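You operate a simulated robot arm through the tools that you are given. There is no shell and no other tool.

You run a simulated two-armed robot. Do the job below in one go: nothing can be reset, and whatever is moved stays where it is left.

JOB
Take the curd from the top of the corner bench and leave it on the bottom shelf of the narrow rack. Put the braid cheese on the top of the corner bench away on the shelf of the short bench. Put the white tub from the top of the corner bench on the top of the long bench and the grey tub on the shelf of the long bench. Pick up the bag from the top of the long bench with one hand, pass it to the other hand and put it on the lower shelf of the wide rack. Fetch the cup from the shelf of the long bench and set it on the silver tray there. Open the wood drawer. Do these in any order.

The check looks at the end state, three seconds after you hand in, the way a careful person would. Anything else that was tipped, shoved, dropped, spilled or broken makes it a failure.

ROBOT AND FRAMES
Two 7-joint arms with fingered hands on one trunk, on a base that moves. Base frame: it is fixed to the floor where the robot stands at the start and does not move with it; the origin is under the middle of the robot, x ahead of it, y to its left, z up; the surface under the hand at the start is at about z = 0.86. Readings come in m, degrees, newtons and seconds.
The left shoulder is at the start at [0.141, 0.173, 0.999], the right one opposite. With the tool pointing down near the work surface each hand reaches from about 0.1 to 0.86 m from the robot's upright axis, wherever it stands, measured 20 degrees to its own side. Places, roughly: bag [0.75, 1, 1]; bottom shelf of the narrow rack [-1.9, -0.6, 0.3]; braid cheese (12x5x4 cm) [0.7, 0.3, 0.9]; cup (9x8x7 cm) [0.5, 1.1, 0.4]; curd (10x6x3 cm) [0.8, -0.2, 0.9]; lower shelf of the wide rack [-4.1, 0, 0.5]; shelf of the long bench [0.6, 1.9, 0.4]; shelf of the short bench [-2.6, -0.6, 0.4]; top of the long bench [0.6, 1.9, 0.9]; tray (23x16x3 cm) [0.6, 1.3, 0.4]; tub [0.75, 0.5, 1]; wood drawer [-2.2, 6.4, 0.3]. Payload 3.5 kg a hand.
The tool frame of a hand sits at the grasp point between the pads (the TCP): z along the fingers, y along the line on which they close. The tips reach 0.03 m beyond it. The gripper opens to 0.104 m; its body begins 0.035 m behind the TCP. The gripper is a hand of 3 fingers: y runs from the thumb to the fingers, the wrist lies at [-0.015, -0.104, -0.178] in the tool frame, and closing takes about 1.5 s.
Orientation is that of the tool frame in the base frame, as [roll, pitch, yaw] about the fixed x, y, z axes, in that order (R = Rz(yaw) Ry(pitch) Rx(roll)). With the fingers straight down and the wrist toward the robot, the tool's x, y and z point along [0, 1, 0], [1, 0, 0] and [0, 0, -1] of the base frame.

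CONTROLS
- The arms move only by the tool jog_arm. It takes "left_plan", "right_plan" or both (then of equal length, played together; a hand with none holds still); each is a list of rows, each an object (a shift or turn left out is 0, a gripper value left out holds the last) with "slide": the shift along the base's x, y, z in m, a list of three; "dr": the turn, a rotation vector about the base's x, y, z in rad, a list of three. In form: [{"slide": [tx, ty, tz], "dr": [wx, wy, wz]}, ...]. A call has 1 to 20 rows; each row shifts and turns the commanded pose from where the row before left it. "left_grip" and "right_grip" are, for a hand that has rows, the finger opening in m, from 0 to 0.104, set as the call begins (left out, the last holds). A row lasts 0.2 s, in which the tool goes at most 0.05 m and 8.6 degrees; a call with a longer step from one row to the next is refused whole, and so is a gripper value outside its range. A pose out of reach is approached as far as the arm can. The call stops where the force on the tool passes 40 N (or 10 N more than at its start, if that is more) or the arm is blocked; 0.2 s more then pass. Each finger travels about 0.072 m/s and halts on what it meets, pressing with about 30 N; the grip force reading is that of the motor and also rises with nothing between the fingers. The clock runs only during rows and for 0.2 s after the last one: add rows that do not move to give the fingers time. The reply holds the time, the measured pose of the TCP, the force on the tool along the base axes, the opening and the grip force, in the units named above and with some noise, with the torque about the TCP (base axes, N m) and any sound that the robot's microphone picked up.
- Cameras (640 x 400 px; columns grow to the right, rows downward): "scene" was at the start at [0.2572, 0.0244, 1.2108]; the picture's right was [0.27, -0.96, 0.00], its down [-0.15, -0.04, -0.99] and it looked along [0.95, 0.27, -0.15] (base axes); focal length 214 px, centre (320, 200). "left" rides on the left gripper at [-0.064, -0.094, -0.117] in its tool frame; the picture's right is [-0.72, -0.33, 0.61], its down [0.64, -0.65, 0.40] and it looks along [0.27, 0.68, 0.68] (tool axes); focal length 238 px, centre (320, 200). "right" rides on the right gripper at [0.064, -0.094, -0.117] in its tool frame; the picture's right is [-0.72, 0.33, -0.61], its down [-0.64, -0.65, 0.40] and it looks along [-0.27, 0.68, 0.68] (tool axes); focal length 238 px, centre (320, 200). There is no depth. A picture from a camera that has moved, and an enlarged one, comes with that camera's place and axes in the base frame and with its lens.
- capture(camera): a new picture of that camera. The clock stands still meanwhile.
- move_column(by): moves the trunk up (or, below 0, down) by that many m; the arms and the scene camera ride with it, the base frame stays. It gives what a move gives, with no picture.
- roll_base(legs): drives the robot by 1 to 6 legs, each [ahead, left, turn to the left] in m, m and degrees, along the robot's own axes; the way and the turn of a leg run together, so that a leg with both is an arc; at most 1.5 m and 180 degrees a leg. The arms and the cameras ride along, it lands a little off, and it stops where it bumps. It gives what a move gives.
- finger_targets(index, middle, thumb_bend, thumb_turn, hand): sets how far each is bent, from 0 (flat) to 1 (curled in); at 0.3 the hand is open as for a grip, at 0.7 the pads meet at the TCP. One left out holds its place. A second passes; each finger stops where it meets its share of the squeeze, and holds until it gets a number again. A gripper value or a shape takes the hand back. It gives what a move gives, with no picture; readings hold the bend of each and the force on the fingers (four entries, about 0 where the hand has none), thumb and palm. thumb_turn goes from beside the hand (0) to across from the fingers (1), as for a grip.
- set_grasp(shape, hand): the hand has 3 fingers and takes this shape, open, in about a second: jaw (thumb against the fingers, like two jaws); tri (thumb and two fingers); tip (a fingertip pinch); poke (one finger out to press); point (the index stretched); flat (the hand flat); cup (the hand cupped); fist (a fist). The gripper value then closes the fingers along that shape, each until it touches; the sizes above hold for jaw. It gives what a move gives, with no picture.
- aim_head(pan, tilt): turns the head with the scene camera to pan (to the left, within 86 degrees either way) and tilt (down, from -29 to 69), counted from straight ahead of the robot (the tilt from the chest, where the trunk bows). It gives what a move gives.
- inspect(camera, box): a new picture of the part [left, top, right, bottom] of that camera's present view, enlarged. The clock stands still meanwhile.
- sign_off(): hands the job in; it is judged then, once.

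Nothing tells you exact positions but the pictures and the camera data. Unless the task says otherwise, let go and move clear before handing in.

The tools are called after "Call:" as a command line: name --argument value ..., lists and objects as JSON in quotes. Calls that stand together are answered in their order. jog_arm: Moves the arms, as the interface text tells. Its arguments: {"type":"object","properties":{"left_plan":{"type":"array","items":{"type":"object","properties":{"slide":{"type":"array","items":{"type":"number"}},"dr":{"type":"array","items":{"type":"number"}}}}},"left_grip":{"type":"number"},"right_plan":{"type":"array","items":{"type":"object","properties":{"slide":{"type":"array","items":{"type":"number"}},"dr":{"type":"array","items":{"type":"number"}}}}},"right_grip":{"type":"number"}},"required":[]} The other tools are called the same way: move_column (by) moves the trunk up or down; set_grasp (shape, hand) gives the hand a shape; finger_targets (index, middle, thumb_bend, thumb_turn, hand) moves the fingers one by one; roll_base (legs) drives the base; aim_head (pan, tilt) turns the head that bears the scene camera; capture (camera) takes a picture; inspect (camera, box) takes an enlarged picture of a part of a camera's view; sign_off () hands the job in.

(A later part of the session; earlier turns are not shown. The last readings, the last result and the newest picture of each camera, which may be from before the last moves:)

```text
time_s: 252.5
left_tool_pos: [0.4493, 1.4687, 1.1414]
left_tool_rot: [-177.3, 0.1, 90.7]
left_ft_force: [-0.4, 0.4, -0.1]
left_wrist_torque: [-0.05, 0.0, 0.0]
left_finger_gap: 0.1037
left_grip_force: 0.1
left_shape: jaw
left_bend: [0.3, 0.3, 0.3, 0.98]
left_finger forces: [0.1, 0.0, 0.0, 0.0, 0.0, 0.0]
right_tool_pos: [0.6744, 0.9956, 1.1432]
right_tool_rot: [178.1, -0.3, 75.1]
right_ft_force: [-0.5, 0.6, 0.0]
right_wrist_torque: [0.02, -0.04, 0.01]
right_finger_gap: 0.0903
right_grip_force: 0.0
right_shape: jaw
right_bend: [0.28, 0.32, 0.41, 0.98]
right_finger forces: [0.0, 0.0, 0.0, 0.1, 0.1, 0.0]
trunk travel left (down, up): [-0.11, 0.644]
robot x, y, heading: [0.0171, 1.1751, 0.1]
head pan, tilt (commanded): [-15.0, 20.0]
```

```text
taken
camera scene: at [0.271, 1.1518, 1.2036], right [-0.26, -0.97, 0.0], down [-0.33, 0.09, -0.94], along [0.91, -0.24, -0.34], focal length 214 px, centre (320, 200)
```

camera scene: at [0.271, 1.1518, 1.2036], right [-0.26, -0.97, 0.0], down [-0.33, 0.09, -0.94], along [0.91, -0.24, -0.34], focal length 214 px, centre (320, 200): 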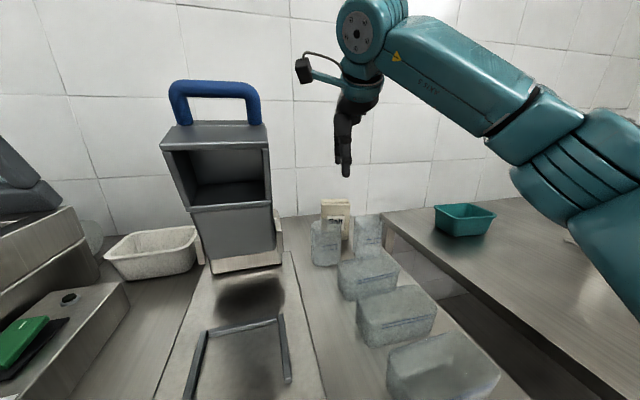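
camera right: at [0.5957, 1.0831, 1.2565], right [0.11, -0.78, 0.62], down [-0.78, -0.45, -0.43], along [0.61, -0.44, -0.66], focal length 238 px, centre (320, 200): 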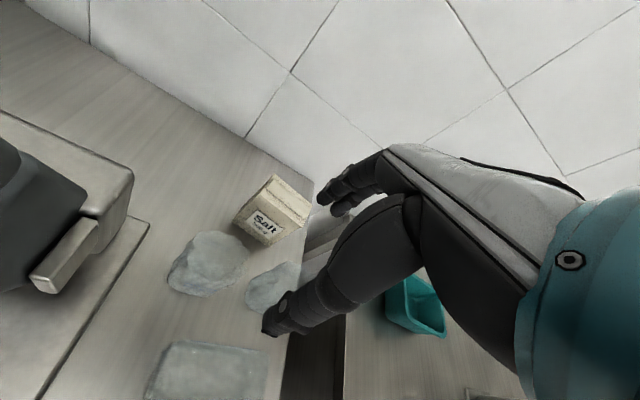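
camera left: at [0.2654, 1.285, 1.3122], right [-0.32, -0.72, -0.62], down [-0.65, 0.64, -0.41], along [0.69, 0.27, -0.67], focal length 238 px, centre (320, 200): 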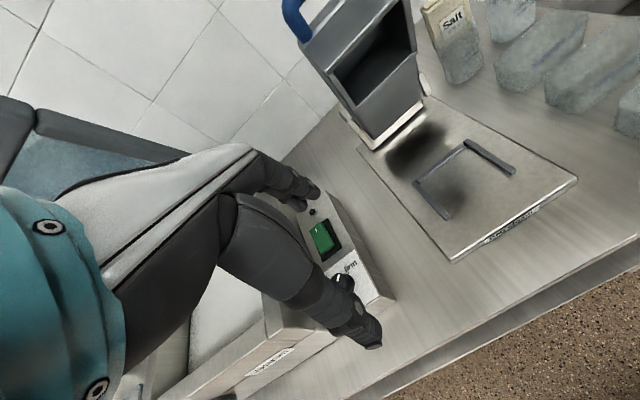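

Call:
inspect --camera "right" --box '[150, 150, 350, 330]'

Call:
inspect --camera "scene" --box '[290, 180, 400, 290]'

```text
2.22 times, centred on (250, 240) of right
camera zoom: at [0.5957, 1.0831, 1.2565], right [0.11, -0.78, 0.62], down [-0.78, -0.45, -0.43], along [0.61, -0.44, -0.66], focal length 530 px, centre (476, 111)
```

zoom: 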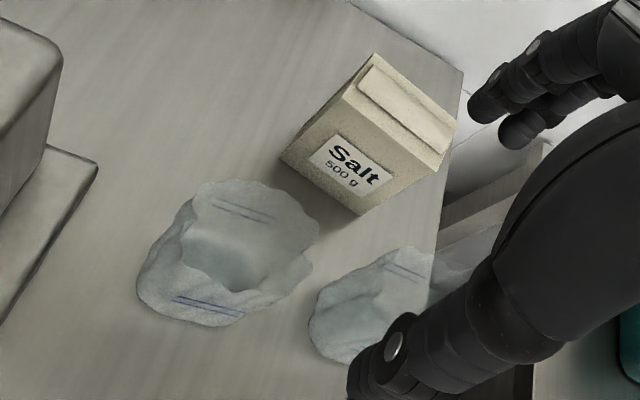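

```text
3.64 times, centred on (345, 235) of scene
camera zoom: at [0.271, 1.1518, 1.2036], right [-0.26, -0.97, 0.0], down [-0.33, 0.09, -0.94], along [0.91, -0.24, -0.34], focal length 780 px, centre (229, 73)
```

zoom: 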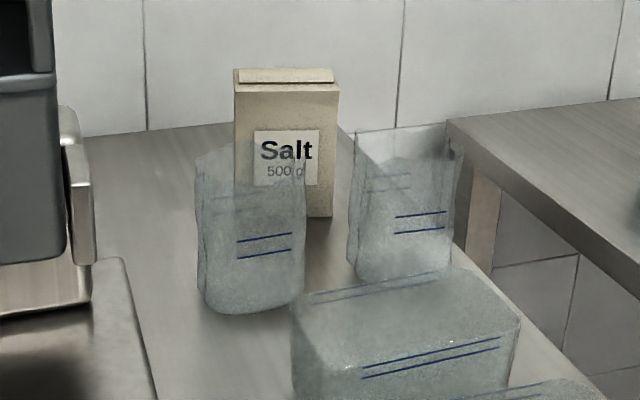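

I see the bag centre at about (0.798, 0.968), top z=1.00. I'll move the base 2 cm closer and bring the hand above the bag.

Call:
roll_base --legs '[[0.02, 0, 0]]'

Call:
jog_arm --right_plan '[{"slide": [0.02, -0.005, -0.02]}, {"slide": [0.025, -0.007, -0.02]}, {"slide": [0.03, -0.007, -0.02]}, {"slide": [0.03, -0.007, -0.01]}]' --right_grip 0.09

Call:
capture --camera "right"

Call:
capture --camera "scene"

```text
time_s: 253.3
left_tool_pos: [0.4707, 1.4695, 1.1417]
left_tool_rot: [-177.3, 0.0, 90.7]
left_ft_force: [0.2, 0.5, -0.3]
left_wrist_torque: [-0.01, -0.01, -0.02]
left_finger_gap: 0.1036
left_grip_force: 0.1
left_shape: jaw
left_bend: [0.3, 0.3, 0.3, 0.98]
left_finger forces: [0.1, 0.0, 0.0, 0.0, 0.0, 0.0]
right_tool_pos: [0.6947, 0.9974, 1.1414]
right_tool_rot: [178.2, -0.4, 75.2]
right_ft_force: [0.5, 0.4, -0.1]
right_wrist_torque: [0.04, 0.03, 0.0]
right_finger_gap: 0.0901
right_grip_force: 0.1
right_shape: jaw
right_bend: [0.28, 0.32, 0.41, 0.98]
right_finger forces: [0.1, 0.0, 0.0, 0.1, 0.0, 0.1]
trunk travel left (down, up): [-0.11, 0.644]
robot x, y, heading: [0.0388, 1.1772, -0.2]
head pan, tilt (commanded): [-15.0, 20.0]
```

```text
time_s: 254.3
left_tool_pos: [0.4708, 1.4701, 1.1424]
left_tool_rot: [-177.4, 0.1, 90.7]
left_ft_force: [0.9, -0.8, 0.7]
left_wrist_torque: [-0.05, 0.03, -0.03]
left_finger_gap: 0.1036
left_grip_force: 0.1
left_shape: jaw
left_bend: [0.3, 0.3, 0.3, 0.98]
left_finger forces: [0.0, 0.0, 0.0, 0.0, 0.0, 0.0]
right_tool_pos: [0.799, 0.9709, 1.0723]
right_tool_rot: [178.1, -0.4, 75.2]
right_ft_force: [0.2, -0.6, 0.9]
right_wrist_torque: [-0.02, -0.01, -0.03]
right_finger_gap: 0.0898
right_grip_force: 0.0
right_shape: jaw
right_bend: [0.28, 0.32, 0.41, 0.98]
right_finger forces: [0.0, 0.1, 0.0, 0.0, 0.0, 0.1]
trunk travel left (down, up): [-0.11, 0.644]
robot x, y, heading: [0.0389, 1.1745, 0.1]
head pan, tilt (commanded): [-15.0, 20.0]
```

```text
taken
camera right: at [0.7195, 1.0574, 1.1858], right [0.11, -0.78, 0.62], down [-0.78, -0.45, -0.43], along [0.62, -0.44, -0.66], focal length 238 px, centre (320, 200)
```

right: 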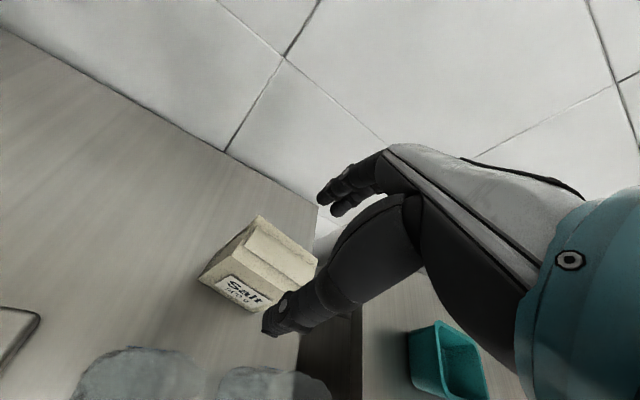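

```text
taken
camera scene: at [0.2916, 1.1521, 1.2034], right [-0.26, -0.97, 0.0], down [-0.33, 0.09, -0.94], along [0.91, -0.24, -0.34], focal length 214 px, centre (320, 200)
```

scene: 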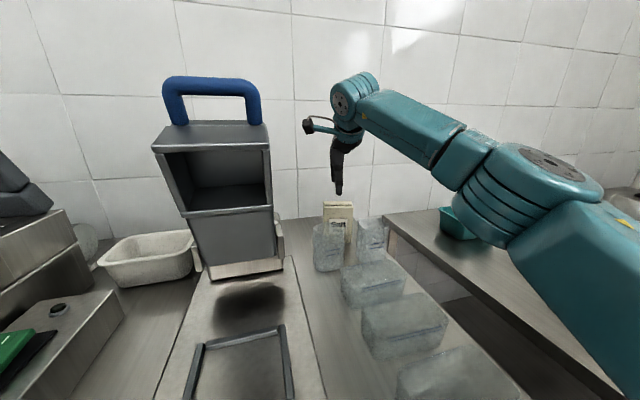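

Call:
inspect --camera "right" --box '[180, 190, 340, 350]'

Call:
inspect --camera "scene" --box '[300, 150, 400, 280]'

```text
2.50 times, centred on (260, 270) of right
camera zoom: at [0.7195, 1.0574, 1.1858], right [0.11, -0.78, 0.62], down [-0.78, -0.45, -0.43], along [0.62, -0.44, -0.66], focal length 596 px, centre (470, 25)
```

zoom: 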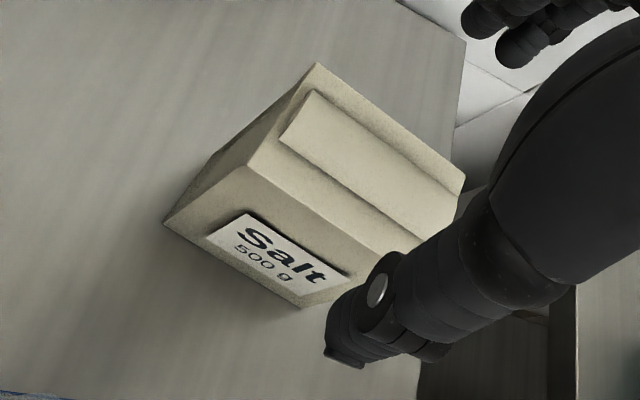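

```text
3.08 times, centred on (350, 215) of scene
camera zoom: at [0.2916, 1.1521, 1.2034], right [-0.26, -0.97, 0.0], down [-0.33, 0.09, -0.94], along [0.91, -0.24, -0.34], focal length 660 px, centre (228, 154)
```

zoom: 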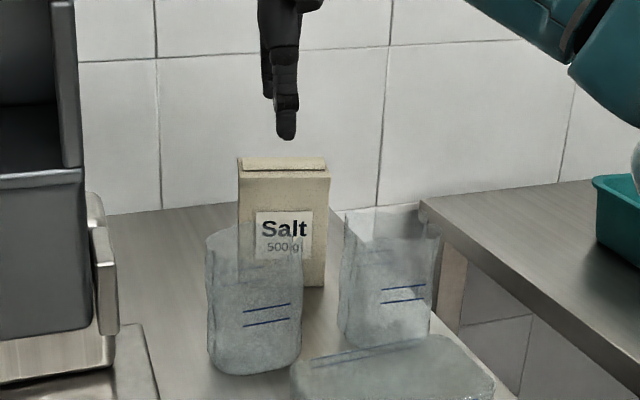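

Refined: the bag's top centre is (0.812, 0.968) at z≈0.993. I'll shift and lower partway.

Call:
jog_arm --right_plan '[{"slide": [0.013, -0.003, -0.015]}, {"slide": [0, 0, -0.025]}, {"slide": [0, 0, -0.02]}, {}]'

Call:
inspect --camera "right" --box '[180, 170, 380, 350]'

Call:
inspect --camera "scene" --box '[300, 150, 400, 280]'

```text
time_s: 255.3
left_tool_pos: [0.4703, 1.4691, 1.143]
left_tool_rot: [-177.4, 0.0, 90.8]
left_ft_force: [-0.3, 0.4, -0.5]
left_wrist_torque: [0.0, 0.01, -0.01]
left_finger_gap: 0.1036
left_grip_force: 0.1
left_shape: jaw
left_bend: [0.3, 0.3, 0.3, 0.98]
left_finger forces: [0.1, 0.1, 0.1, 0.0, 0.0, 0.0]
right_tool_pos: [0.8111, 0.9684, 1.0121]
right_tool_rot: [178.2, -0.4, 75.2]
right_ft_force: [-0.9, 0.1, 0.3]
right_wrist_torque: [0.01, 0.03, 0.0]
right_finger_gap: 0.0901
right_grip_force: 0.1
right_shape: jaw
right_bend: [0.28, 0.32, 0.41, 0.98]
right_finger forces: [0.0, 0.0, 0.0, 0.0, 0.1, 0.0]
trunk travel left (down, up): [-0.11, 0.644]
robot x, y, heading: [0.0404, 1.1787, 0.4]
head pan, tilt (commanded): [-15.0, 20.0]
```

```text
2.22 times, centred on (280, 260) of right
camera zoom: at [0.7319, 1.054, 1.1254], right [0.11, -0.78, 0.62], down [-0.78, -0.45, -0.43], along [0.62, -0.44, -0.66], focal length 530 px, centre (409, 67)
```

zoom: 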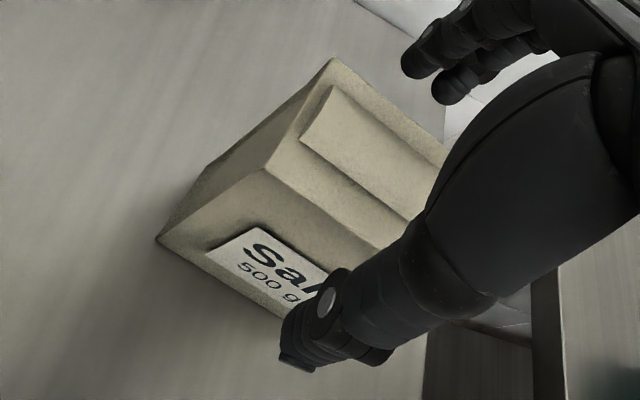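

```text
3.08 times, centred on (350, 215) of scene
camera zoom: at [0.2913, 1.1518, 1.2035], right [-0.26, -0.97, 0.0], down [-0.33, 0.09, -0.94], along [0.91, -0.24, -0.34], focal length 660 px, centre (228, 154)
```

zoom: 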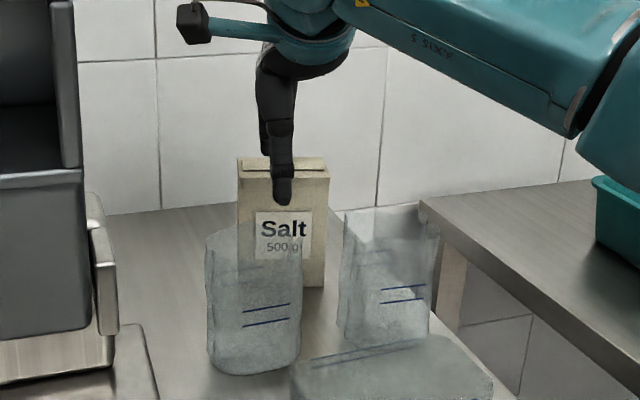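

Well centred. Lowering onto the bag and closing.

Call:
jog_arm --right_plan '[{"slide": [0, 0, -0.02]}, {"slide": [0, 0, -0.02]}, {}]'

Call:
capture --camera "right"

Call:
inspect --camera "scene" --box '[300, 150, 400, 280]'

```text
time_s: 256.1
left_tool_pos: [0.4695, 1.4697, 1.1426]
left_tool_rot: [-177.3, 0.0, 90.6]
left_ft_force: [-0.5, 0.1, -0.7]
left_wrist_torque: [0.0, -0.01, -0.04]
left_finger_gap: 0.1039
left_grip_force: 0.1
left_shape: jaw
left_bend: [0.3, 0.3, 0.3, 0.98]
left_finger forces: [0.0, 0.0, 0.0, 0.0, 0.0, 0.1]
right_tool_pos: [0.8102, 0.9675, 0.9721]
right_tool_rot: [178.2, -0.5, 75.2]
right_ft_force: [-0.8, -0.7, 0.4]
right_wrist_torque: [-0.02, -0.02, 0.0]
right_finger_gap: 0.0903
right_grip_force: 0.1
right_shape: jaw
right_bend: [0.28, 0.32, 0.41, 0.98]
right_finger forces: [0.0, 0.0, 0.0, 0.1, 0.0, 0.0]
trunk travel left (down, up): [-0.11, 0.644]
robot x, y, heading: [0.0355, 1.1729, 0.3]
head pan, tilt (commanded): [-15.0, 20.0]
```

```text
taken
camera right: at [0.7327, 1.0532, 1.086], right [0.11, -0.78, 0.62], down [-0.78, -0.45, -0.43], along [0.61, -0.44, -0.66], focal length 238 px, centre (320, 200)
```

right: 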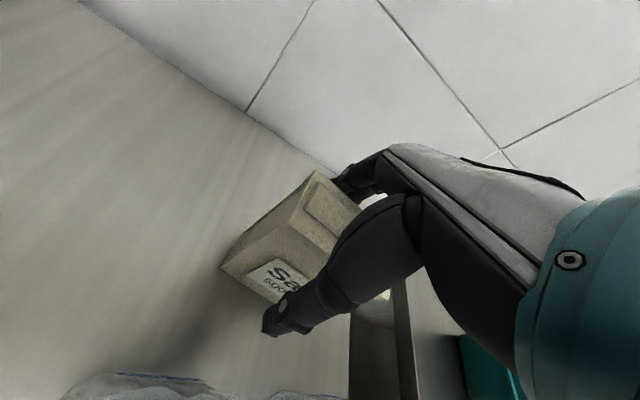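

```text
3.08 times, centred on (350, 215) of scene
camera zoom: at [0.2913, 1.1517, 1.2035], right [-0.26, -0.97, 0.0], down [-0.33, 0.09, -0.94], along [0.91, -0.24, -0.34], focal length 660 px, centre (228, 154)
```

zoom: 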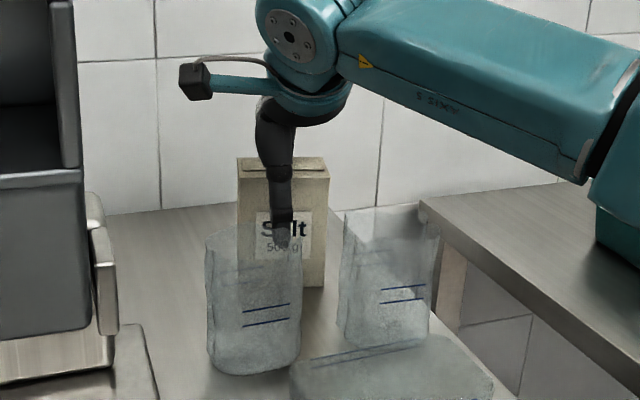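

Call:
jog_arm --right_plan '[{}, {}, {}, {}, {}, {}, {}]' --right_grip 0.02

Call:
capture --camera "right"

```text
time_s: 257.7
left_tool_pos: [0.4714, 1.4695, 1.142]
left_tool_rot: [-177.4, 0.1, 90.7]
left_ft_force: [0.4, -0.3, 0.2]
left_wrist_torque: [-0.03, -0.04, -0.01]
left_finger_gap: 0.1036
left_grip_force: 0.0
left_shape: jaw
left_bend: [0.3, 0.3, 0.3, 0.98]
left_finger forces: [0.1, 0.0, 0.0, 0.0, 0.0, 0.1]
right_tool_pos: [0.8114, 0.9678, 0.9704]
right_tool_rot: [178.1, -0.4, 75.2]
right_ft_force: [-0.6, -0.6, 0.2]
right_wrist_torque: [-0.03, 0.03, -0.01]
right_finger_gap: 0.0443
right_grip_force: 30.2
right_shape: jaw
right_bend: [0.74, 0.48, 0.72, 1.0]
right_finger forces: [17.5, 9.6, 0.1, 0.0, 27.2, 0.1]
trunk travel left (down, up): [-0.11, 0.644]
robot x, y, heading: [0.0418, 1.1756, 0.4]
head pan, tilt (commanded): [-15.0, 20.0]
```

```text
taken
camera right: at [0.7329, 1.0532, 1.0859], right [0.11, -0.78, 0.62], down [-0.78, -0.45, -0.43], along [0.61, -0.44, -0.66], focal length 238 px, centre (320, 200)
```

right: 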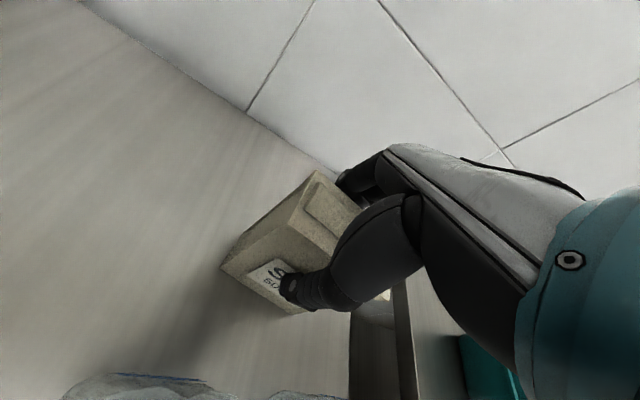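

The bag is gripped. I'll lift straight up, then back and up over the clear cups once its bottom is above them.

Call:
jog_arm --right_plan '[{"slide": [0, 0, 0.02]}, {"slide": [0, 0, 0.03]}, {"slide": [0, 0, 0.03]}, {"slide": [0, 0, 0.025]}]'

Call:
capture --camera "scene"

Call:
capture --camera "right"

```text
time_s: 258.7
left_tool_pos: [0.4695, 1.4693, 1.1424]
left_tool_rot: [-177.3, 0.1, 90.7]
left_ft_force: [-0.5, 0.2, 0.1]
left_wrist_torque: [-0.04, 0.02, 0.01]
left_finger_gap: 0.1039
left_grip_force: 0.1
left_shape: jaw
left_bend: [0.3, 0.3, 0.3, 0.98]
left_finger forces: [0.0, 0.0, 0.1, 0.0, 0.0, 0.0]
right_tool_pos: [0.8122, 0.969, 1.0776]
right_tool_rot: [178.1, -0.4, 75.3]
right_ft_force: [0.5, 0.3, -4.9]
right_wrist_torque: [-0.03, 0.0, -0.01]
right_finger_gap: 0.0444
right_grip_force: 30.1
right_shape: jaw
right_bend: [0.74, 0.48, 0.72, 1.0]
right_finger forces: [17.5, 9.5, 0.0, 0.0, 27.1, 0.0]
trunk travel left (down, up): [-0.11, 0.644]
robot x, y, heading: [0.0409, 1.1771, -0.1]
head pan, tilt (commanded): [-15.0, 20.0]
```

```text
taken
camera scene: at [0.2916, 1.1521, 1.2034], right [-0.26, -0.97, 0.0], down [-0.33, 0.09, -0.94], along [0.91, -0.24, -0.34], focal length 214 px, centre (320, 200)
```

scene: 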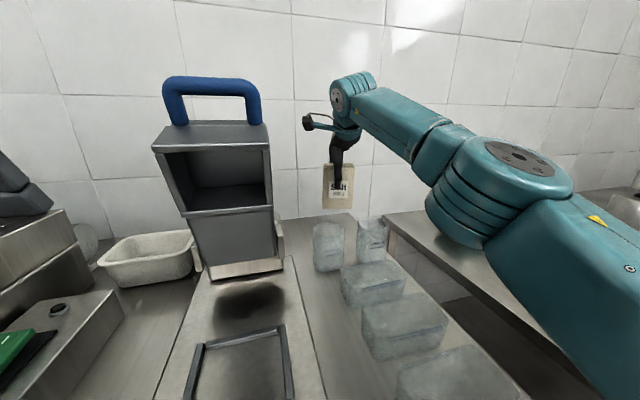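

```text
taken
camera right: at [0.7338, 1.0549, 1.1911], right [0.11, -0.78, 0.62], down [-0.78, -0.45, -0.43], along [0.62, -0.43, -0.66], focal length 238 px, centre (320, 200)
```

right: 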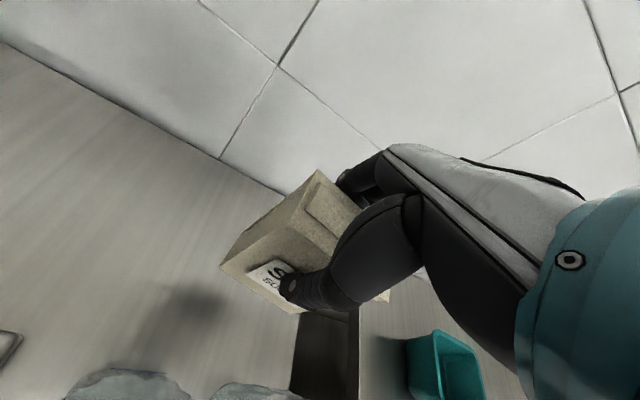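

It weighs about 5 N, as a 500 g bag should. I'll raise a bit more and then come back over the clear cups.

Call:
jog_arm --right_plan '[{"slide": [0, 0, 0.02]}, {"slide": [-0.005, 0, 0.02]}, {"slide": [-0.015, 0, 0.025]}, {"slide": [-0.02, 0, 0.025]}]'

Call:
capture --camera "scene"

```text
time_s: 259.7
left_tool_pos: [0.4704, 1.4693, 1.1424]
left_tool_rot: [-177.4, 0.1, 90.7]
left_ft_force: [-0.3, 1.0, -1.0]
left_wrist_torque: [0.01, 0.0, -0.02]
left_finger_gap: 0.1035
left_grip_force: 0.1
left_shape: jaw
left_bend: [0.3, 0.3, 0.3, 0.98]
left_finger forces: [0.0, 0.0, 0.0, 0.0, 0.1, 0.0]
right_tool_pos: [0.7615, 0.9658, 1.1621]
right_tool_rot: [178.2, -0.4, 75.0]
right_ft_force: [-0.6, -0.1, -5.3]
right_wrist_torque: [0.06, -0.05, -0.01]
right_finger_gap: 0.0443
right_grip_force: 29.4
right_shape: jaw
right_bend: [0.74, 0.48, 0.72, 1.0]
right_finger forces: [17.6, 9.6, 0.0, 0.1, 27.3, 0.1]
right hand out of reach, approached as far as the arm can: row 1, 2
trunk travel left (down, up): [-0.11, 0.644]
robot x, y, heading: [0.0388, 1.1761, -0.1]
head pan, tilt (commanded): [-15.0, 20.0]
```

```text
taken
camera scene: at [0.2913, 1.1516, 1.2035], right [-0.26, -0.97, 0.0], down [-0.33, 0.09, -0.94], along [0.91, -0.24, -0.34], focal length 214 px, centre (320, 200)
```

scene: 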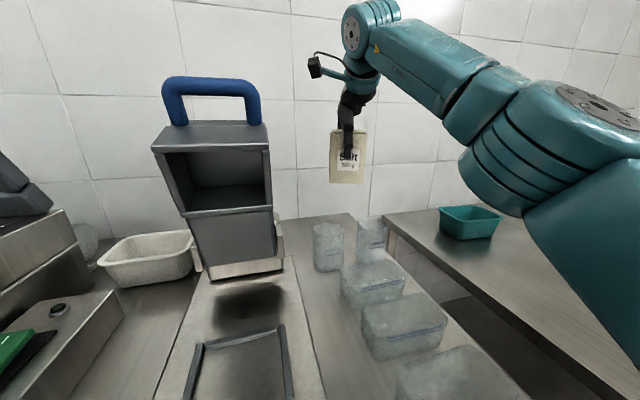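

The bag is clear of everything. I'll pull it back and drive away from the bench for the handover.

Call:
jog_arm --right_plan '[{"slide": [-0.045, 0.005, 0.01]}, {"slide": [-0.045, 0.005, 0.01]}, {"slide": [-0.045, 0.005, 0]}, {"slide": [-0.045, 0.005, 0]}, {"slide": [-0.04, 0.005, 0]}]'

Call:
roll_base --legs '[[-0.6, 0, 0]]'

Call:
aim_head --pan 0 --tilt 20

Call:
capture --camera "scene"

```text
time_s: 260.9
left_tool_pos: [0.4694, 1.4688, 1.1434]
left_tool_rot: [-177.4, -0.1, 90.7]
left_ft_force: [-0.3, 0.9, -0.1]
left_wrist_torque: [0.03, 0.01, -0.07]
left_finger_gap: 0.1035
left_grip_force: 0.1
left_shape: jaw
left_bend: [0.3, 0.3, 0.3, 0.98]
left_finger forces: [0.0, 0.0, 0.0, 0.0, 0.0, 0.0]
right_tool_pos: [0.5418, 0.9913, 1.1808]
right_tool_rot: [178.1, -0.5, 75.3]
right_ft_force: [0.2, 0.0, -5.0]
right_wrist_torque: [0.0, 0.03, 0.03]
right_finger_gap: 0.0438
right_grip_force: 30.0
right_shape: jaw
right_bend: [0.74, 0.48, 0.72, 1.0]
right_finger forces: [17.9, 9.7, 0.1, 0.0, 27.9, 0.0]
trunk travel left (down, up): [-0.11, 0.644]
robot x, y, heading: [0.0383, 1.1762, 0.3]
head pan, tilt (commanded): [-15.0, 20.0]
```

```text
time_s: 264.3
left_tool_pos: [-0.1351, 1.4696, 1.1425]
left_tool_rot: [-177.4, -0.1, 91.3]
left_ft_force: [0.0, -0.8, -0.4]
left_wrist_torque: [0.01, -0.04, 0.01]
left_finger_gap: 0.1038
left_grip_force: 0.0
left_shape: jaw
left_bend: [0.3, 0.3, 0.3, 0.98]
left_finger forces: [0.1, 0.0, 0.0, 0.0, 0.0, 0.0]
right_tool_pos: [-0.057, 0.9923, 1.1808]
right_tool_rot: [178.2, -0.4, 75.6]
right_ft_force: [0.2, 0.1, -4.9]
right_wrist_torque: [0.03, 0.01, -0.01]
right_finger_gap: 0.0438
right_grip_force: 29.9
right_shape: jaw
right_bend: [0.74, 0.48, 0.72, 1.0]
right_finger forces: [18.0, 9.7, 0.1, 0.0, 27.8, 0.0]
trunk travel left (down, up): [-0.11, 0.644]
robot x, y, heading: [-0.5615, 1.1739, 0.6]
head pan, tilt (commanded): [-15.0, 20.0]
```

```text
time_s: 265.0
left_tool_pos: [-0.1344, 1.4691, 1.1411]
left_tool_rot: [-177.4, -0.1, 91.1]
left_ft_force: [0.0, -0.7, -0.6]
left_wrist_torque: [0.03, 0.02, 0.03]
left_finger_gap: 0.1036
left_grip_force: 0.1
left_shape: jaw
left_bend: [0.3, 0.3, 0.3, 0.98]
left_finger forces: [0.1, 0.0, 0.0, 0.0, 0.0, 0.0]
right_tool_pos: [-0.0568, 0.9918, 1.1805]
right_tool_rot: [178.1, -0.5, 75.6]
right_ft_force: [-0.4, 0.2, -4.9]
right_wrist_torque: [-0.02, 0.04, -0.03]
right_finger_gap: 0.0437
right_grip_force: 30.2
right_shape: jaw
right_bend: [0.74, 0.48, 0.72, 1.0]
right_finger forces: [18.0, 9.8, 0.0, 0.1, 27.8, 0.1]
trunk travel left (down, up): [-0.11, 0.644]
robot x, y, heading: [-0.5659, 1.1672, 0.6]
head pan, tilt (commanded): [0.0, 20.0]
```

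```text
taken
camera scene: at [-0.3073, 1.1745, 1.2034], right [0.01, -1.0, 0.0], down [-0.34, 0.0, -0.94], along [0.94, 0.01, -0.34], focal length 214 px, centre (320, 200)
```

scene: 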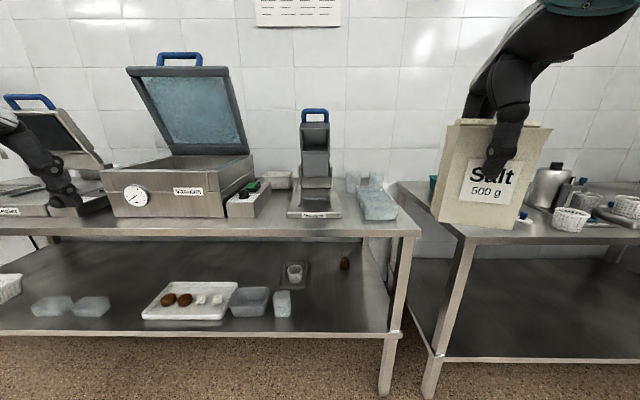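

Everything on and under the long bench is as intended. Now the handover in free space: first I bring the bag in front of my middle, squared up.

Call:
jog_arm --right_plan '[{"slide": [0.012, 0.025, -0.008], "dr": [0, 0, 0.05]}, {"slide": [0.016, 0.025, -0.008], "dr": [0, 0, 0.05]}, {"slide": [0.016, 0.025, -0.008], "dr": [0, 0, 0.05]}, {"slide": [0.016, 0.025, -0.009], "dr": [0, 0, 0.05]}, {"slide": [0.016, 0.025, -0.009], "dr": [0, 0, 0.05]}, {"slide": [0.016, 0.025, -0.009]}, {"slide": [0.016, 0.025, -0.009]}]'

Call:
capture --camera "scene"

Call:
capture --camera "left"

```text
time_s: 266.6
left_tool_pos: [-0.1341, 1.4701, 1.1424]
left_tool_rot: [-177.3, 0.2, 91.2]
left_ft_force: [-0.5, -0.2, -1.5]
left_wrist_torque: [-0.01, 0.0, -0.01]
left_finger_gap: 0.1038
left_grip_force: 0.0
left_shape: jaw
left_bend: [0.3, 0.3, 0.3, 0.98]
left_finger forces: [0.1, 0.0, 0.1, 0.0, 0.0, 0.0]
right_tool_pos: [0.0525, 1.1678, 1.1201]
right_tool_rot: [178.2, -0.3, 89.9]
right_ft_force: [-0.2, 0.5, -5.6]
right_wrist_torque: [0.03, 0.04, 0.02]
right_finger_gap: 0.0439
right_grip_force: 29.9
right_shape: jaw
right_bend: [0.74, 0.48, 0.72, 1.0]
right_finger forces: [17.9, 9.7, 0.1, 0.0, 27.7, 0.0]
trunk travel left (down, up): [-0.11, 0.644]
robot x, y, heading: [-0.5639, 1.1712, 0.5]
head pan, tilt (commanded): [0.0, 20.0]
```

```text
taken
camera scene: at [-0.307, 1.1753, 1.2032], right [0.01, -1.0, 0.0], down [-0.34, 0.0, -0.94], along [0.94, 0.01, -0.34], focal length 214 px, centre (320, 200)
```

scene: 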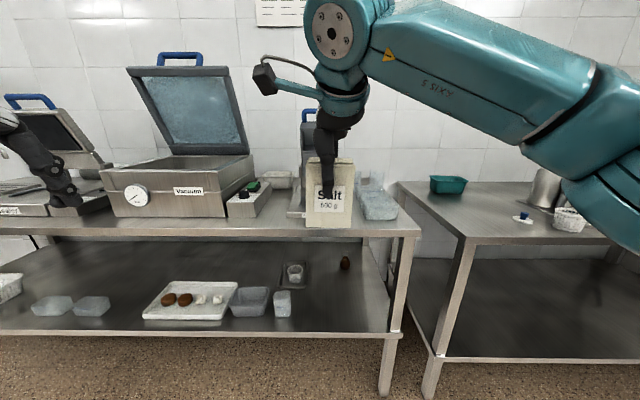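

```text
taken
camera left: at [-0.2208, 1.4041, 1.2625], right [-0.34, -0.73, -0.6], down [-0.68, 0.63, -0.37], along [0.65, 0.28, -0.71], focal length 238 px, centre (320, 200)
```

left: 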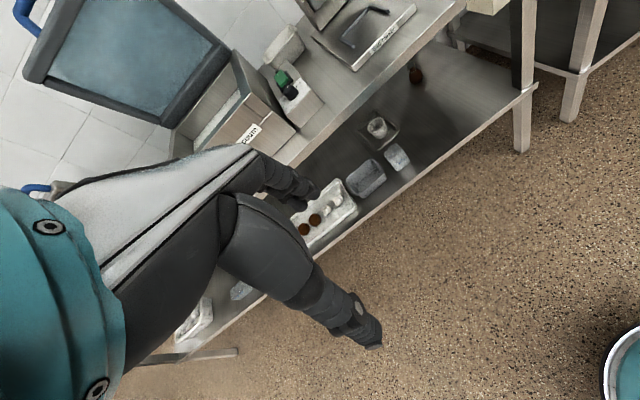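

The bag is squared up in front of me. Now I rotate the left hand to point to the right and slightly down, and bring it to the bag's left side.

Call:
jog_arm --left_plan '[{"slide": [0.02, -0.013, -0.002], "dr": [-0.1358, 0, 0]}, {"slide": [0.02, -0.013, -0.002], "dr": [-0.1358, 0, 0]}, {"slide": [0.02, -0.013, -0.002], "dr": [-0.1358, 0, 0]}, {"slide": [0.021, -0.013, -0.002], "dr": [-0.1358, 0, 0]}, {"slide": [0.021, -0.013, -0.002], "dr": [-0.1358, 0, 0]}, {"slide": [0.021, -0.013, -0.002], "dr": [-0.1358, 0, 0]}, {"slide": [0.021, -0.013, -0.002], "dr": [-0.1358, 0, 0]}, {"slide": [0.021, -0.013, -0.003], "dr": [-0.1358, 0, 0]}, {"slide": [0.021, -0.013, -0.003], "dr": [-0.1358, 0, 0]}]' --left_grip 0.104

Call:
capture --camera "scene"

Call:
capture --camera "left"

```text
time_s: 268.6
left_tool_pos: [0.052, 1.3524, 1.1216]
left_tool_rot: [-174.1, 70.2, 93.5]
left_ft_force: [1.0, 0.2, 0.0]
left_wrist_torque: [0.01, -0.02, 0.0]
left_finger_gap: 0.1039
left_grip_force: 0.1
left_shape: jaw
left_bend: [0.3, 0.3, 0.3, 0.98]
left_finger forces: [0.1, 0.0, 0.1, 0.0, 0.0, 0.0]
right_tool_pos: [0.0517, 1.1664, 1.1188]
right_tool_rot: [178.2, -0.4, 90.0]
right_ft_force: [-0.1, -0.2, -4.2]
right_wrist_torque: [0.04, -0.01, 0.0]
right_finger_gap: 0.0439
right_grip_force: 29.4
right_shape: jaw
right_bend: [0.74, 0.48, 0.72, 1.0]
right_finger forces: [18.0, 9.8, 0.0, 0.1, 27.6, 0.0]
trunk travel left (down, up): [-0.11, 0.644]
robot x, y, heading: [-0.5629, 1.1722, 0.7]
head pan, tilt (commanded): [0.0, 20.0]
```

```text
taken
camera scene: at [-0.3068, 1.1747, 1.2032], right [0.01, -1.0, 0.0], down [-0.34, 0.0, -0.94], along [0.94, 0.01, -0.34], focal length 214 px, centre (320, 200)
```

scene: 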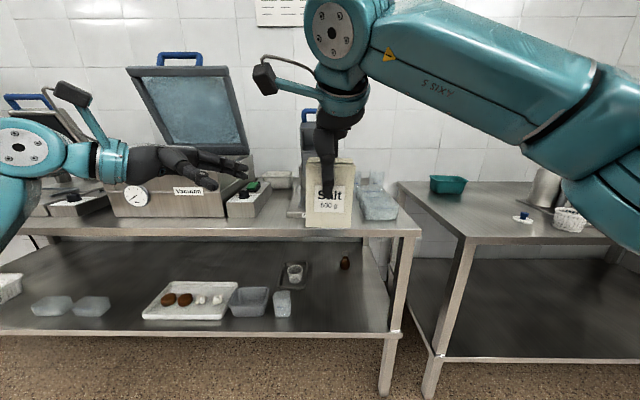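

```text
taken
camera left: at [-0.0348, 1.4428, 1.2242], right [-0.34, -0.81, 0.48], down [-0.68, -0.14, -0.72], along [0.65, -0.57, -0.51], focal length 238 px, centre (320, 200)
```

left: 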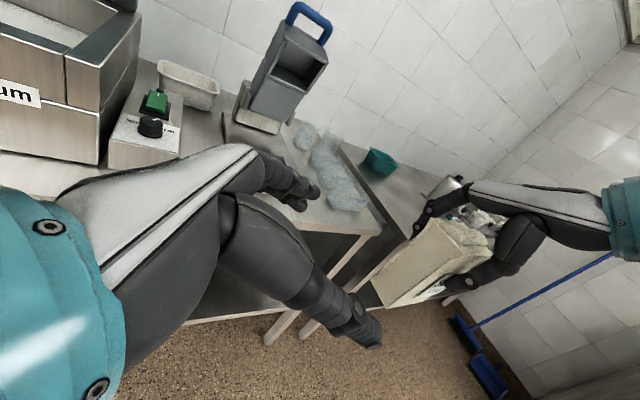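

Orientation is right. I'll approach the bag along the fingers, stopping short to check.

Call:
jog_arm --left_plan '[{"slide": [0, -0.033, -0.012]}, {"slide": [0, -0.033, -0.012]}, {"slide": [0, -0.033, -0.012]}]'

Call:
capture --camera "scene"

Call:
capture --camera "left"

Call:
capture --camera "right"

```text
time_s: 269.4
left_tool_pos: [0.0525, 1.2538, 1.086]
left_tool_rot: [-174.1, 70.1, 93.5]
left_ft_force: [0.1, -0.1, -0.7]
left_wrist_torque: [-0.04, 0.01, -0.02]
left_finger_gap: 0.1039
left_grip_force: 0.1
left_shape: jaw
left_bend: [0.3, 0.3, 0.3, 0.98]
left_finger forces: [0.0, 0.1, 0.0, 0.0, 0.0, 0.0]
right_tool_pos: [0.0528, 1.166, 1.1207]
right_tool_rot: [178.1, -0.3, 90.0]
right_ft_force: [0.4, 0.0, -4.6]
right_wrist_torque: [0.01, 0.01, 0.05]
right_finger_gap: 0.044
right_grip_force: 30.2
right_shape: jaw
right_bend: [0.74, 0.48, 0.72, 1.0]
right_finger forces: [18.0, 9.8, 0.0, 0.0, 27.8, 0.0]
trunk travel left (down, up): [-0.11, 0.644]
robot x, y, heading: [-0.5647, 1.1754, 0.4]
head pan, tilt (commanded): [0.0, 20.0]
```

```text
taken
camera scene: at [-0.3071, 1.1745, 1.2033], right [0.01, -1.0, 0.0], down [-0.34, 0.0, -0.94], along [0.94, 0.01, -0.34], focal length 214 px, centre (320, 200)
```

scene: 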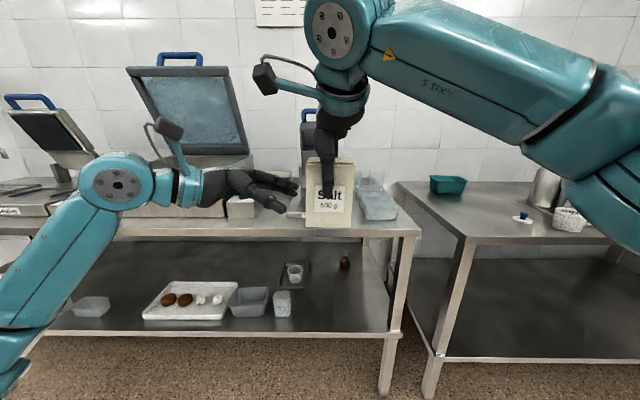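

```text
taken
camera left: at [-0.0346, 1.3446, 1.1882], right [-0.34, -0.81, 0.48], down [-0.68, -0.14, -0.72], along [0.65, -0.57, -0.51], focal length 238 px, centre (320, 200)
```

left: 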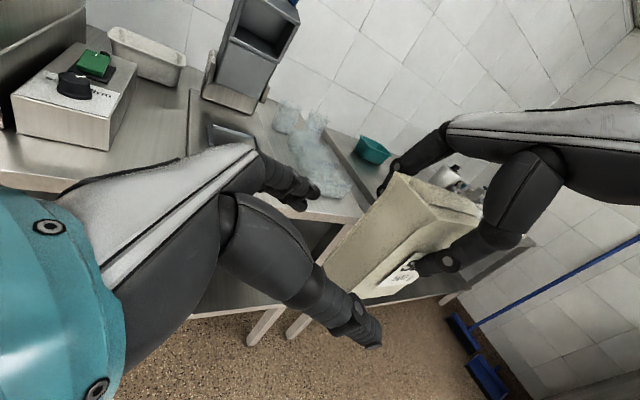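

```text
taken
camera right: at [-0.0462, 1.2296, 1.2347], right [0.31, -0.72, 0.62], down [-0.64, -0.64, -0.43], along [0.7, -0.26, -0.66], focal length 238 px, centre (320, 200)
```

right: 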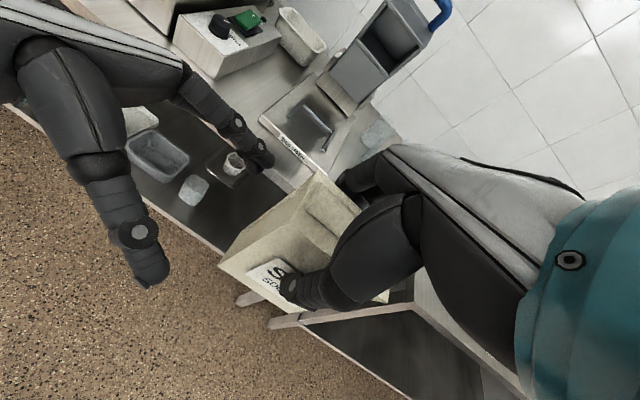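

Clear on both sides. The final approach: 6.4 cm more.

Call:
jog_arm --left_plan '[{"slide": [0, -0.032, -0.011]}, {"slide": [0, -0.031, -0.011]}, {}]'

Call:
capture --camera "scene"

Call:
capture --camera "left"

Call:
capture --camera "right"

```text
time_s: 270.2
left_tool_pos: [0.053, 1.192, 1.0654]
left_tool_rot: [-174.1, 70.0, 93.5]
left_ft_force: [0.1, 0.1, -0.1]
left_wrist_torque: [0.01, 0.0, -0.02]
left_finger_gap: 0.1035
left_grip_force: 0.0
left_shape: jaw
left_bend: [0.3, 0.3, 0.3, 0.98]
left_finger forces: [0.0, 0.1, 0.1, 0.0, 0.1, 0.0]
right_tool_pos: [0.051, 1.1662, 1.1218]
right_tool_rot: [178.1, -0.3, 90.0]
right_ft_force: [0.0, -0.4, -5.4]
right_wrist_torque: [-0.01, -0.02, -0.04]
right_finger_gap: 0.0438
right_grip_force: 30.0
right_shape: jaw
right_bend: [0.74, 0.48, 0.72, 1.0]
right_finger forces: [18.1, 9.8, 0.1, 0.0, 27.8, 0.0]
trunk travel left (down, up): [-0.11, 0.644]
robot x, y, heading: [-0.5628, 1.1726, 0.6]
head pan, tilt (commanded): [0.0, 20.0]
```

```text
taken
camera scene: at [-0.3073, 1.1749, 1.2034], right [0.01, -1.0, 0.0], down [-0.34, 0.0, -0.94], along [0.94, 0.01, -0.34], focal length 214 px, centre (320, 200)
```

scene: 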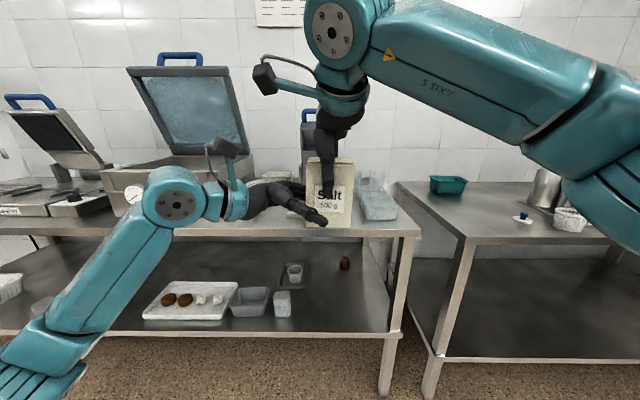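

```text
taken
camera left: at [-0.0343, 1.282, 1.1668], right [-0.34, -0.81, 0.48], down [-0.68, -0.14, -0.72], along [0.65, -0.57, -0.51], focal length 238 px, centre (320, 200)
```

left: 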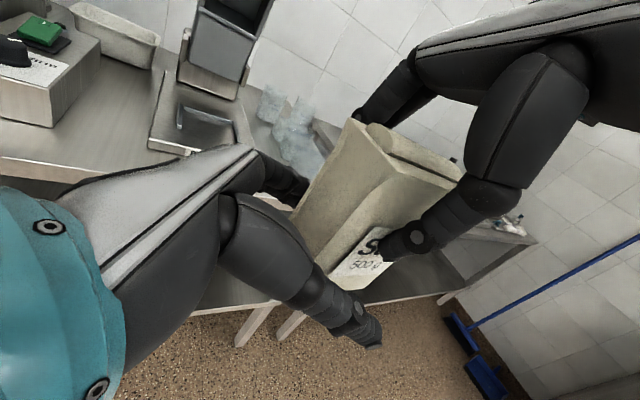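

```text
taken
camera right: at [-0.0465, 1.2301, 1.2349], right [0.31, -0.72, 0.62], down [-0.64, -0.64, -0.43], along [0.71, -0.26, -0.66], focal length 238 px, centre (320, 200)
```

right: 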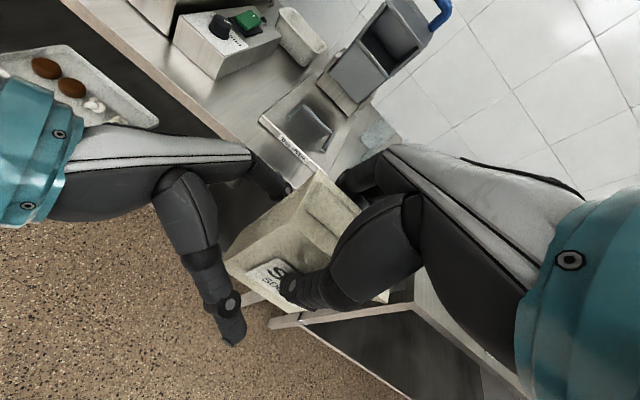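

The left fingers straddle the bag's lower left part without touching the right hand. I'll close the left hand.

Call:
jog_arm --left_plan '[{}, {}, {}, {}, {}, {}, {}, {}]' --left_grip 0.02

Call:
capture --camera "left"

Call:
capture --camera "right"

Call:
inspect --camera "scene" --box '[200, 120, 400, 250]'

```text
time_s: 272.0
left_tool_pos: [0.0527, 1.1919, 1.0641]
left_tool_rot: [-174.1, 70.0, 93.6]
left_ft_force: [0.8, 0.0, 0.8]
left_wrist_torque: [0.01, -0.02, 0.04]
left_finger_gap: 0.0438
left_grip_force: 30.1
left_shape: jaw
left_bend: [0.74, 0.48, 0.72, 1.0]
left_finger forces: [17.7, 9.8, 0.0, 0.1, 26.9, 0.0]
right_tool_pos: [0.0508, 1.1662, 1.1194]
right_tool_rot: [178.1, -0.4, 90.0]
right_ft_force: [0.0, -0.2, -4.6]
right_wrist_torque: [0.06, 0.05, -0.04]
right_finger_gap: 0.0443
right_grip_force: 30.4
right_shape: jaw
right_bend: [0.74, 0.48, 0.72, 1.0]
right_finger forces: [18.0, 9.4, 0.1, 0.0, 27.9, 0.0]
trunk travel left (down, up): [-0.11, 0.644]
robot x, y, heading: [-0.5622, 1.1723, 0.7]
head pan, tilt (commanded): [0.0, 20.0]
```

```text
taken
camera left: at [-0.0342, 1.2821, 1.1669], right [-0.34, -0.81, 0.48], down [-0.68, -0.14, -0.72], along [0.65, -0.57, -0.51], focal length 238 px, centre (320, 200)
```

left: 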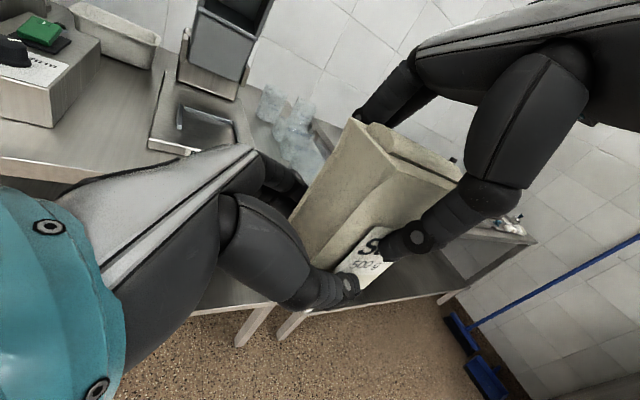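

```text
taken
camera right: at [-0.0464, 1.23, 1.2349], right [0.31, -0.72, 0.62], down [-0.64, -0.64, -0.43], along [0.71, -0.26, -0.66], focal length 238 px, centre (320, 200)
```

right: 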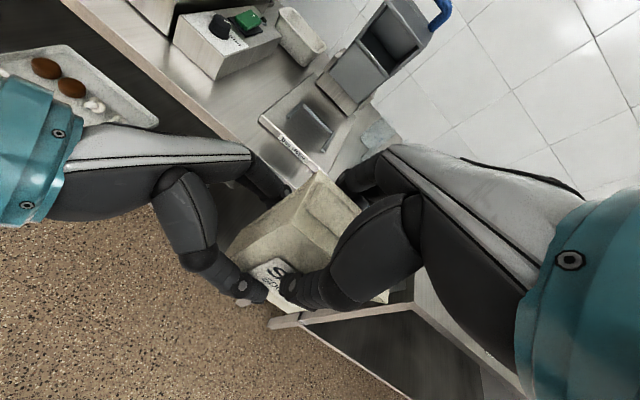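

```text
3.08 times, centred on (300, 185) of scene
camera zoom: at [-0.3073, 1.1747, 1.2033], right [0.01, -1.0, 0.0], down [-0.34, 0.0, -0.94], along [0.94, 0.01, -0.34], focal length 660 px, centre (382, 246)
```

zoom: 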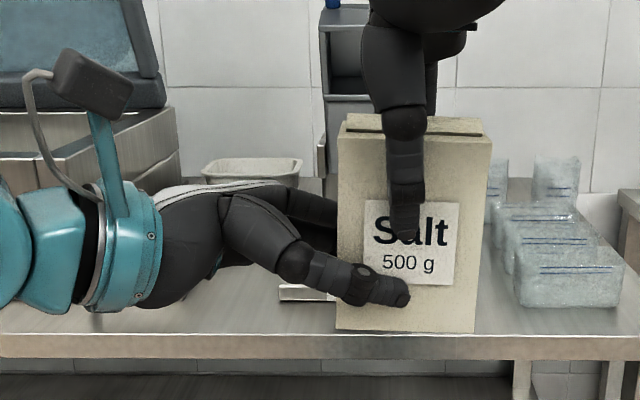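

Both hands hold the bag. I'll open the right hand and lift it off.

Call:
jog_arm --right_plan '[{}, {}, {}, {}]' --right_grip 0.085

Call:
jog_arm --right_plan '[{"slide": [0, 0, 0.02]}, {"slide": [0, 0, 0.03]}, {"slide": [0, 0, 0.03]}, {"slide": [-0.02, 0, 0.02]}]'

Call:
inspect --camera "scene" --box '[200, 120, 400, 250]'

```text
time_s: 273.0
left_tool_pos: [0.0515, 1.1918, 1.0658]
left_tool_rot: [-174.1, 70.0, 93.4]
left_ft_force: [0.2, -0.7, 0.6]
left_wrist_torque: [0.13, 0.0, 0.03]
left_finger_gap: 0.0435
left_grip_force: 30.3
left_shape: jaw
left_bend: [0.74, 0.48, 0.72, 1.0]
left_finger forces: [17.5, 12.1, 0.0, 0.0, 29.7, 0.1]
right_tool_pos: [0.0523, 1.1668, 1.1218]
right_tool_rot: [178.1, -0.4, 90.0]
right_ft_force: [-0.4, 0.1, 0.2]
right_wrist_torque: [0.0, 0.0, -0.02]
right_finger_gap: 0.0846
right_grip_force: 0.1
right_shape: jaw
right_bend: [0.27, 0.34, 0.48, 0.99]
right_finger forces: [0.0, 0.1, 0.1, 0.0, 0.0, 0.0]
trunk travel left (down, up): [-0.11, 0.644]
robot x, y, heading: [-0.5626, 1.1714, 1.0]
head pan, tilt (commanded): [0.0, 20.0]
```

```text
time_s: 274.0
left_tool_pos: [0.0526, 1.1903, 1.0659]
left_tool_rot: [-174.1, 70.0, 93.4]
left_ft_force: [-0.5, 0.1, 0.7]
left_wrist_torque: [0.17, -0.02, 0.04]
left_finger_gap: 0.0434
left_grip_force: 30.5
left_shape: jaw
left_bend: [0.74, 0.48, 0.72, 1.0]
left_finger forces: [17.3, 12.2, 0.0, 0.1, 29.7, 0.1]
right_tool_pos: [0.0319, 1.1675, 1.2215]
right_tool_rot: [178.2, -0.4, 89.9]
right_ft_force: [0.7, -0.2, -0.8]
right_wrist_torque: [-0.01, 0.0, 0.0]
right_finger_gap: 0.0847
right_grip_force: 0.1
right_shape: jaw
right_bend: [0.27, 0.34, 0.48, 0.99]
right_finger forces: [0.0, 0.0, 0.0, 0.0, 0.1, 0.0]
trunk travel left (down, up): [-0.11, 0.644]
robot x, y, heading: [-0.5651, 1.1738, 0.7]
head pan, tilt (commanded): [0.0, 20.0]
```

```text
3.08 times, centred on (300, 185) of scene
camera zoom: at [-0.3077, 1.1746, 1.2035], right [0.01, -1.0, 0.0], down [-0.34, 0.0, -0.94], along [0.94, 0.01, -0.34], focal length 660 px, centre (382, 246)
```

zoom: 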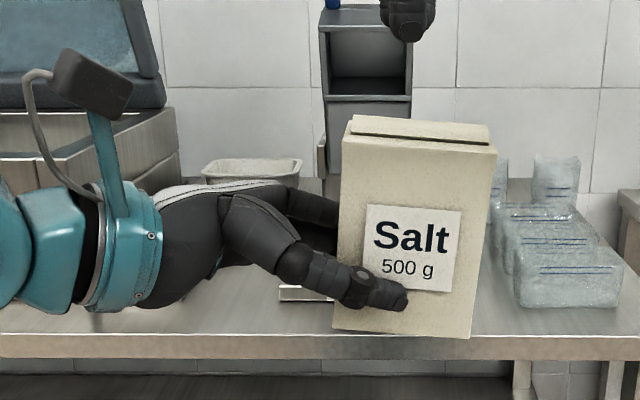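

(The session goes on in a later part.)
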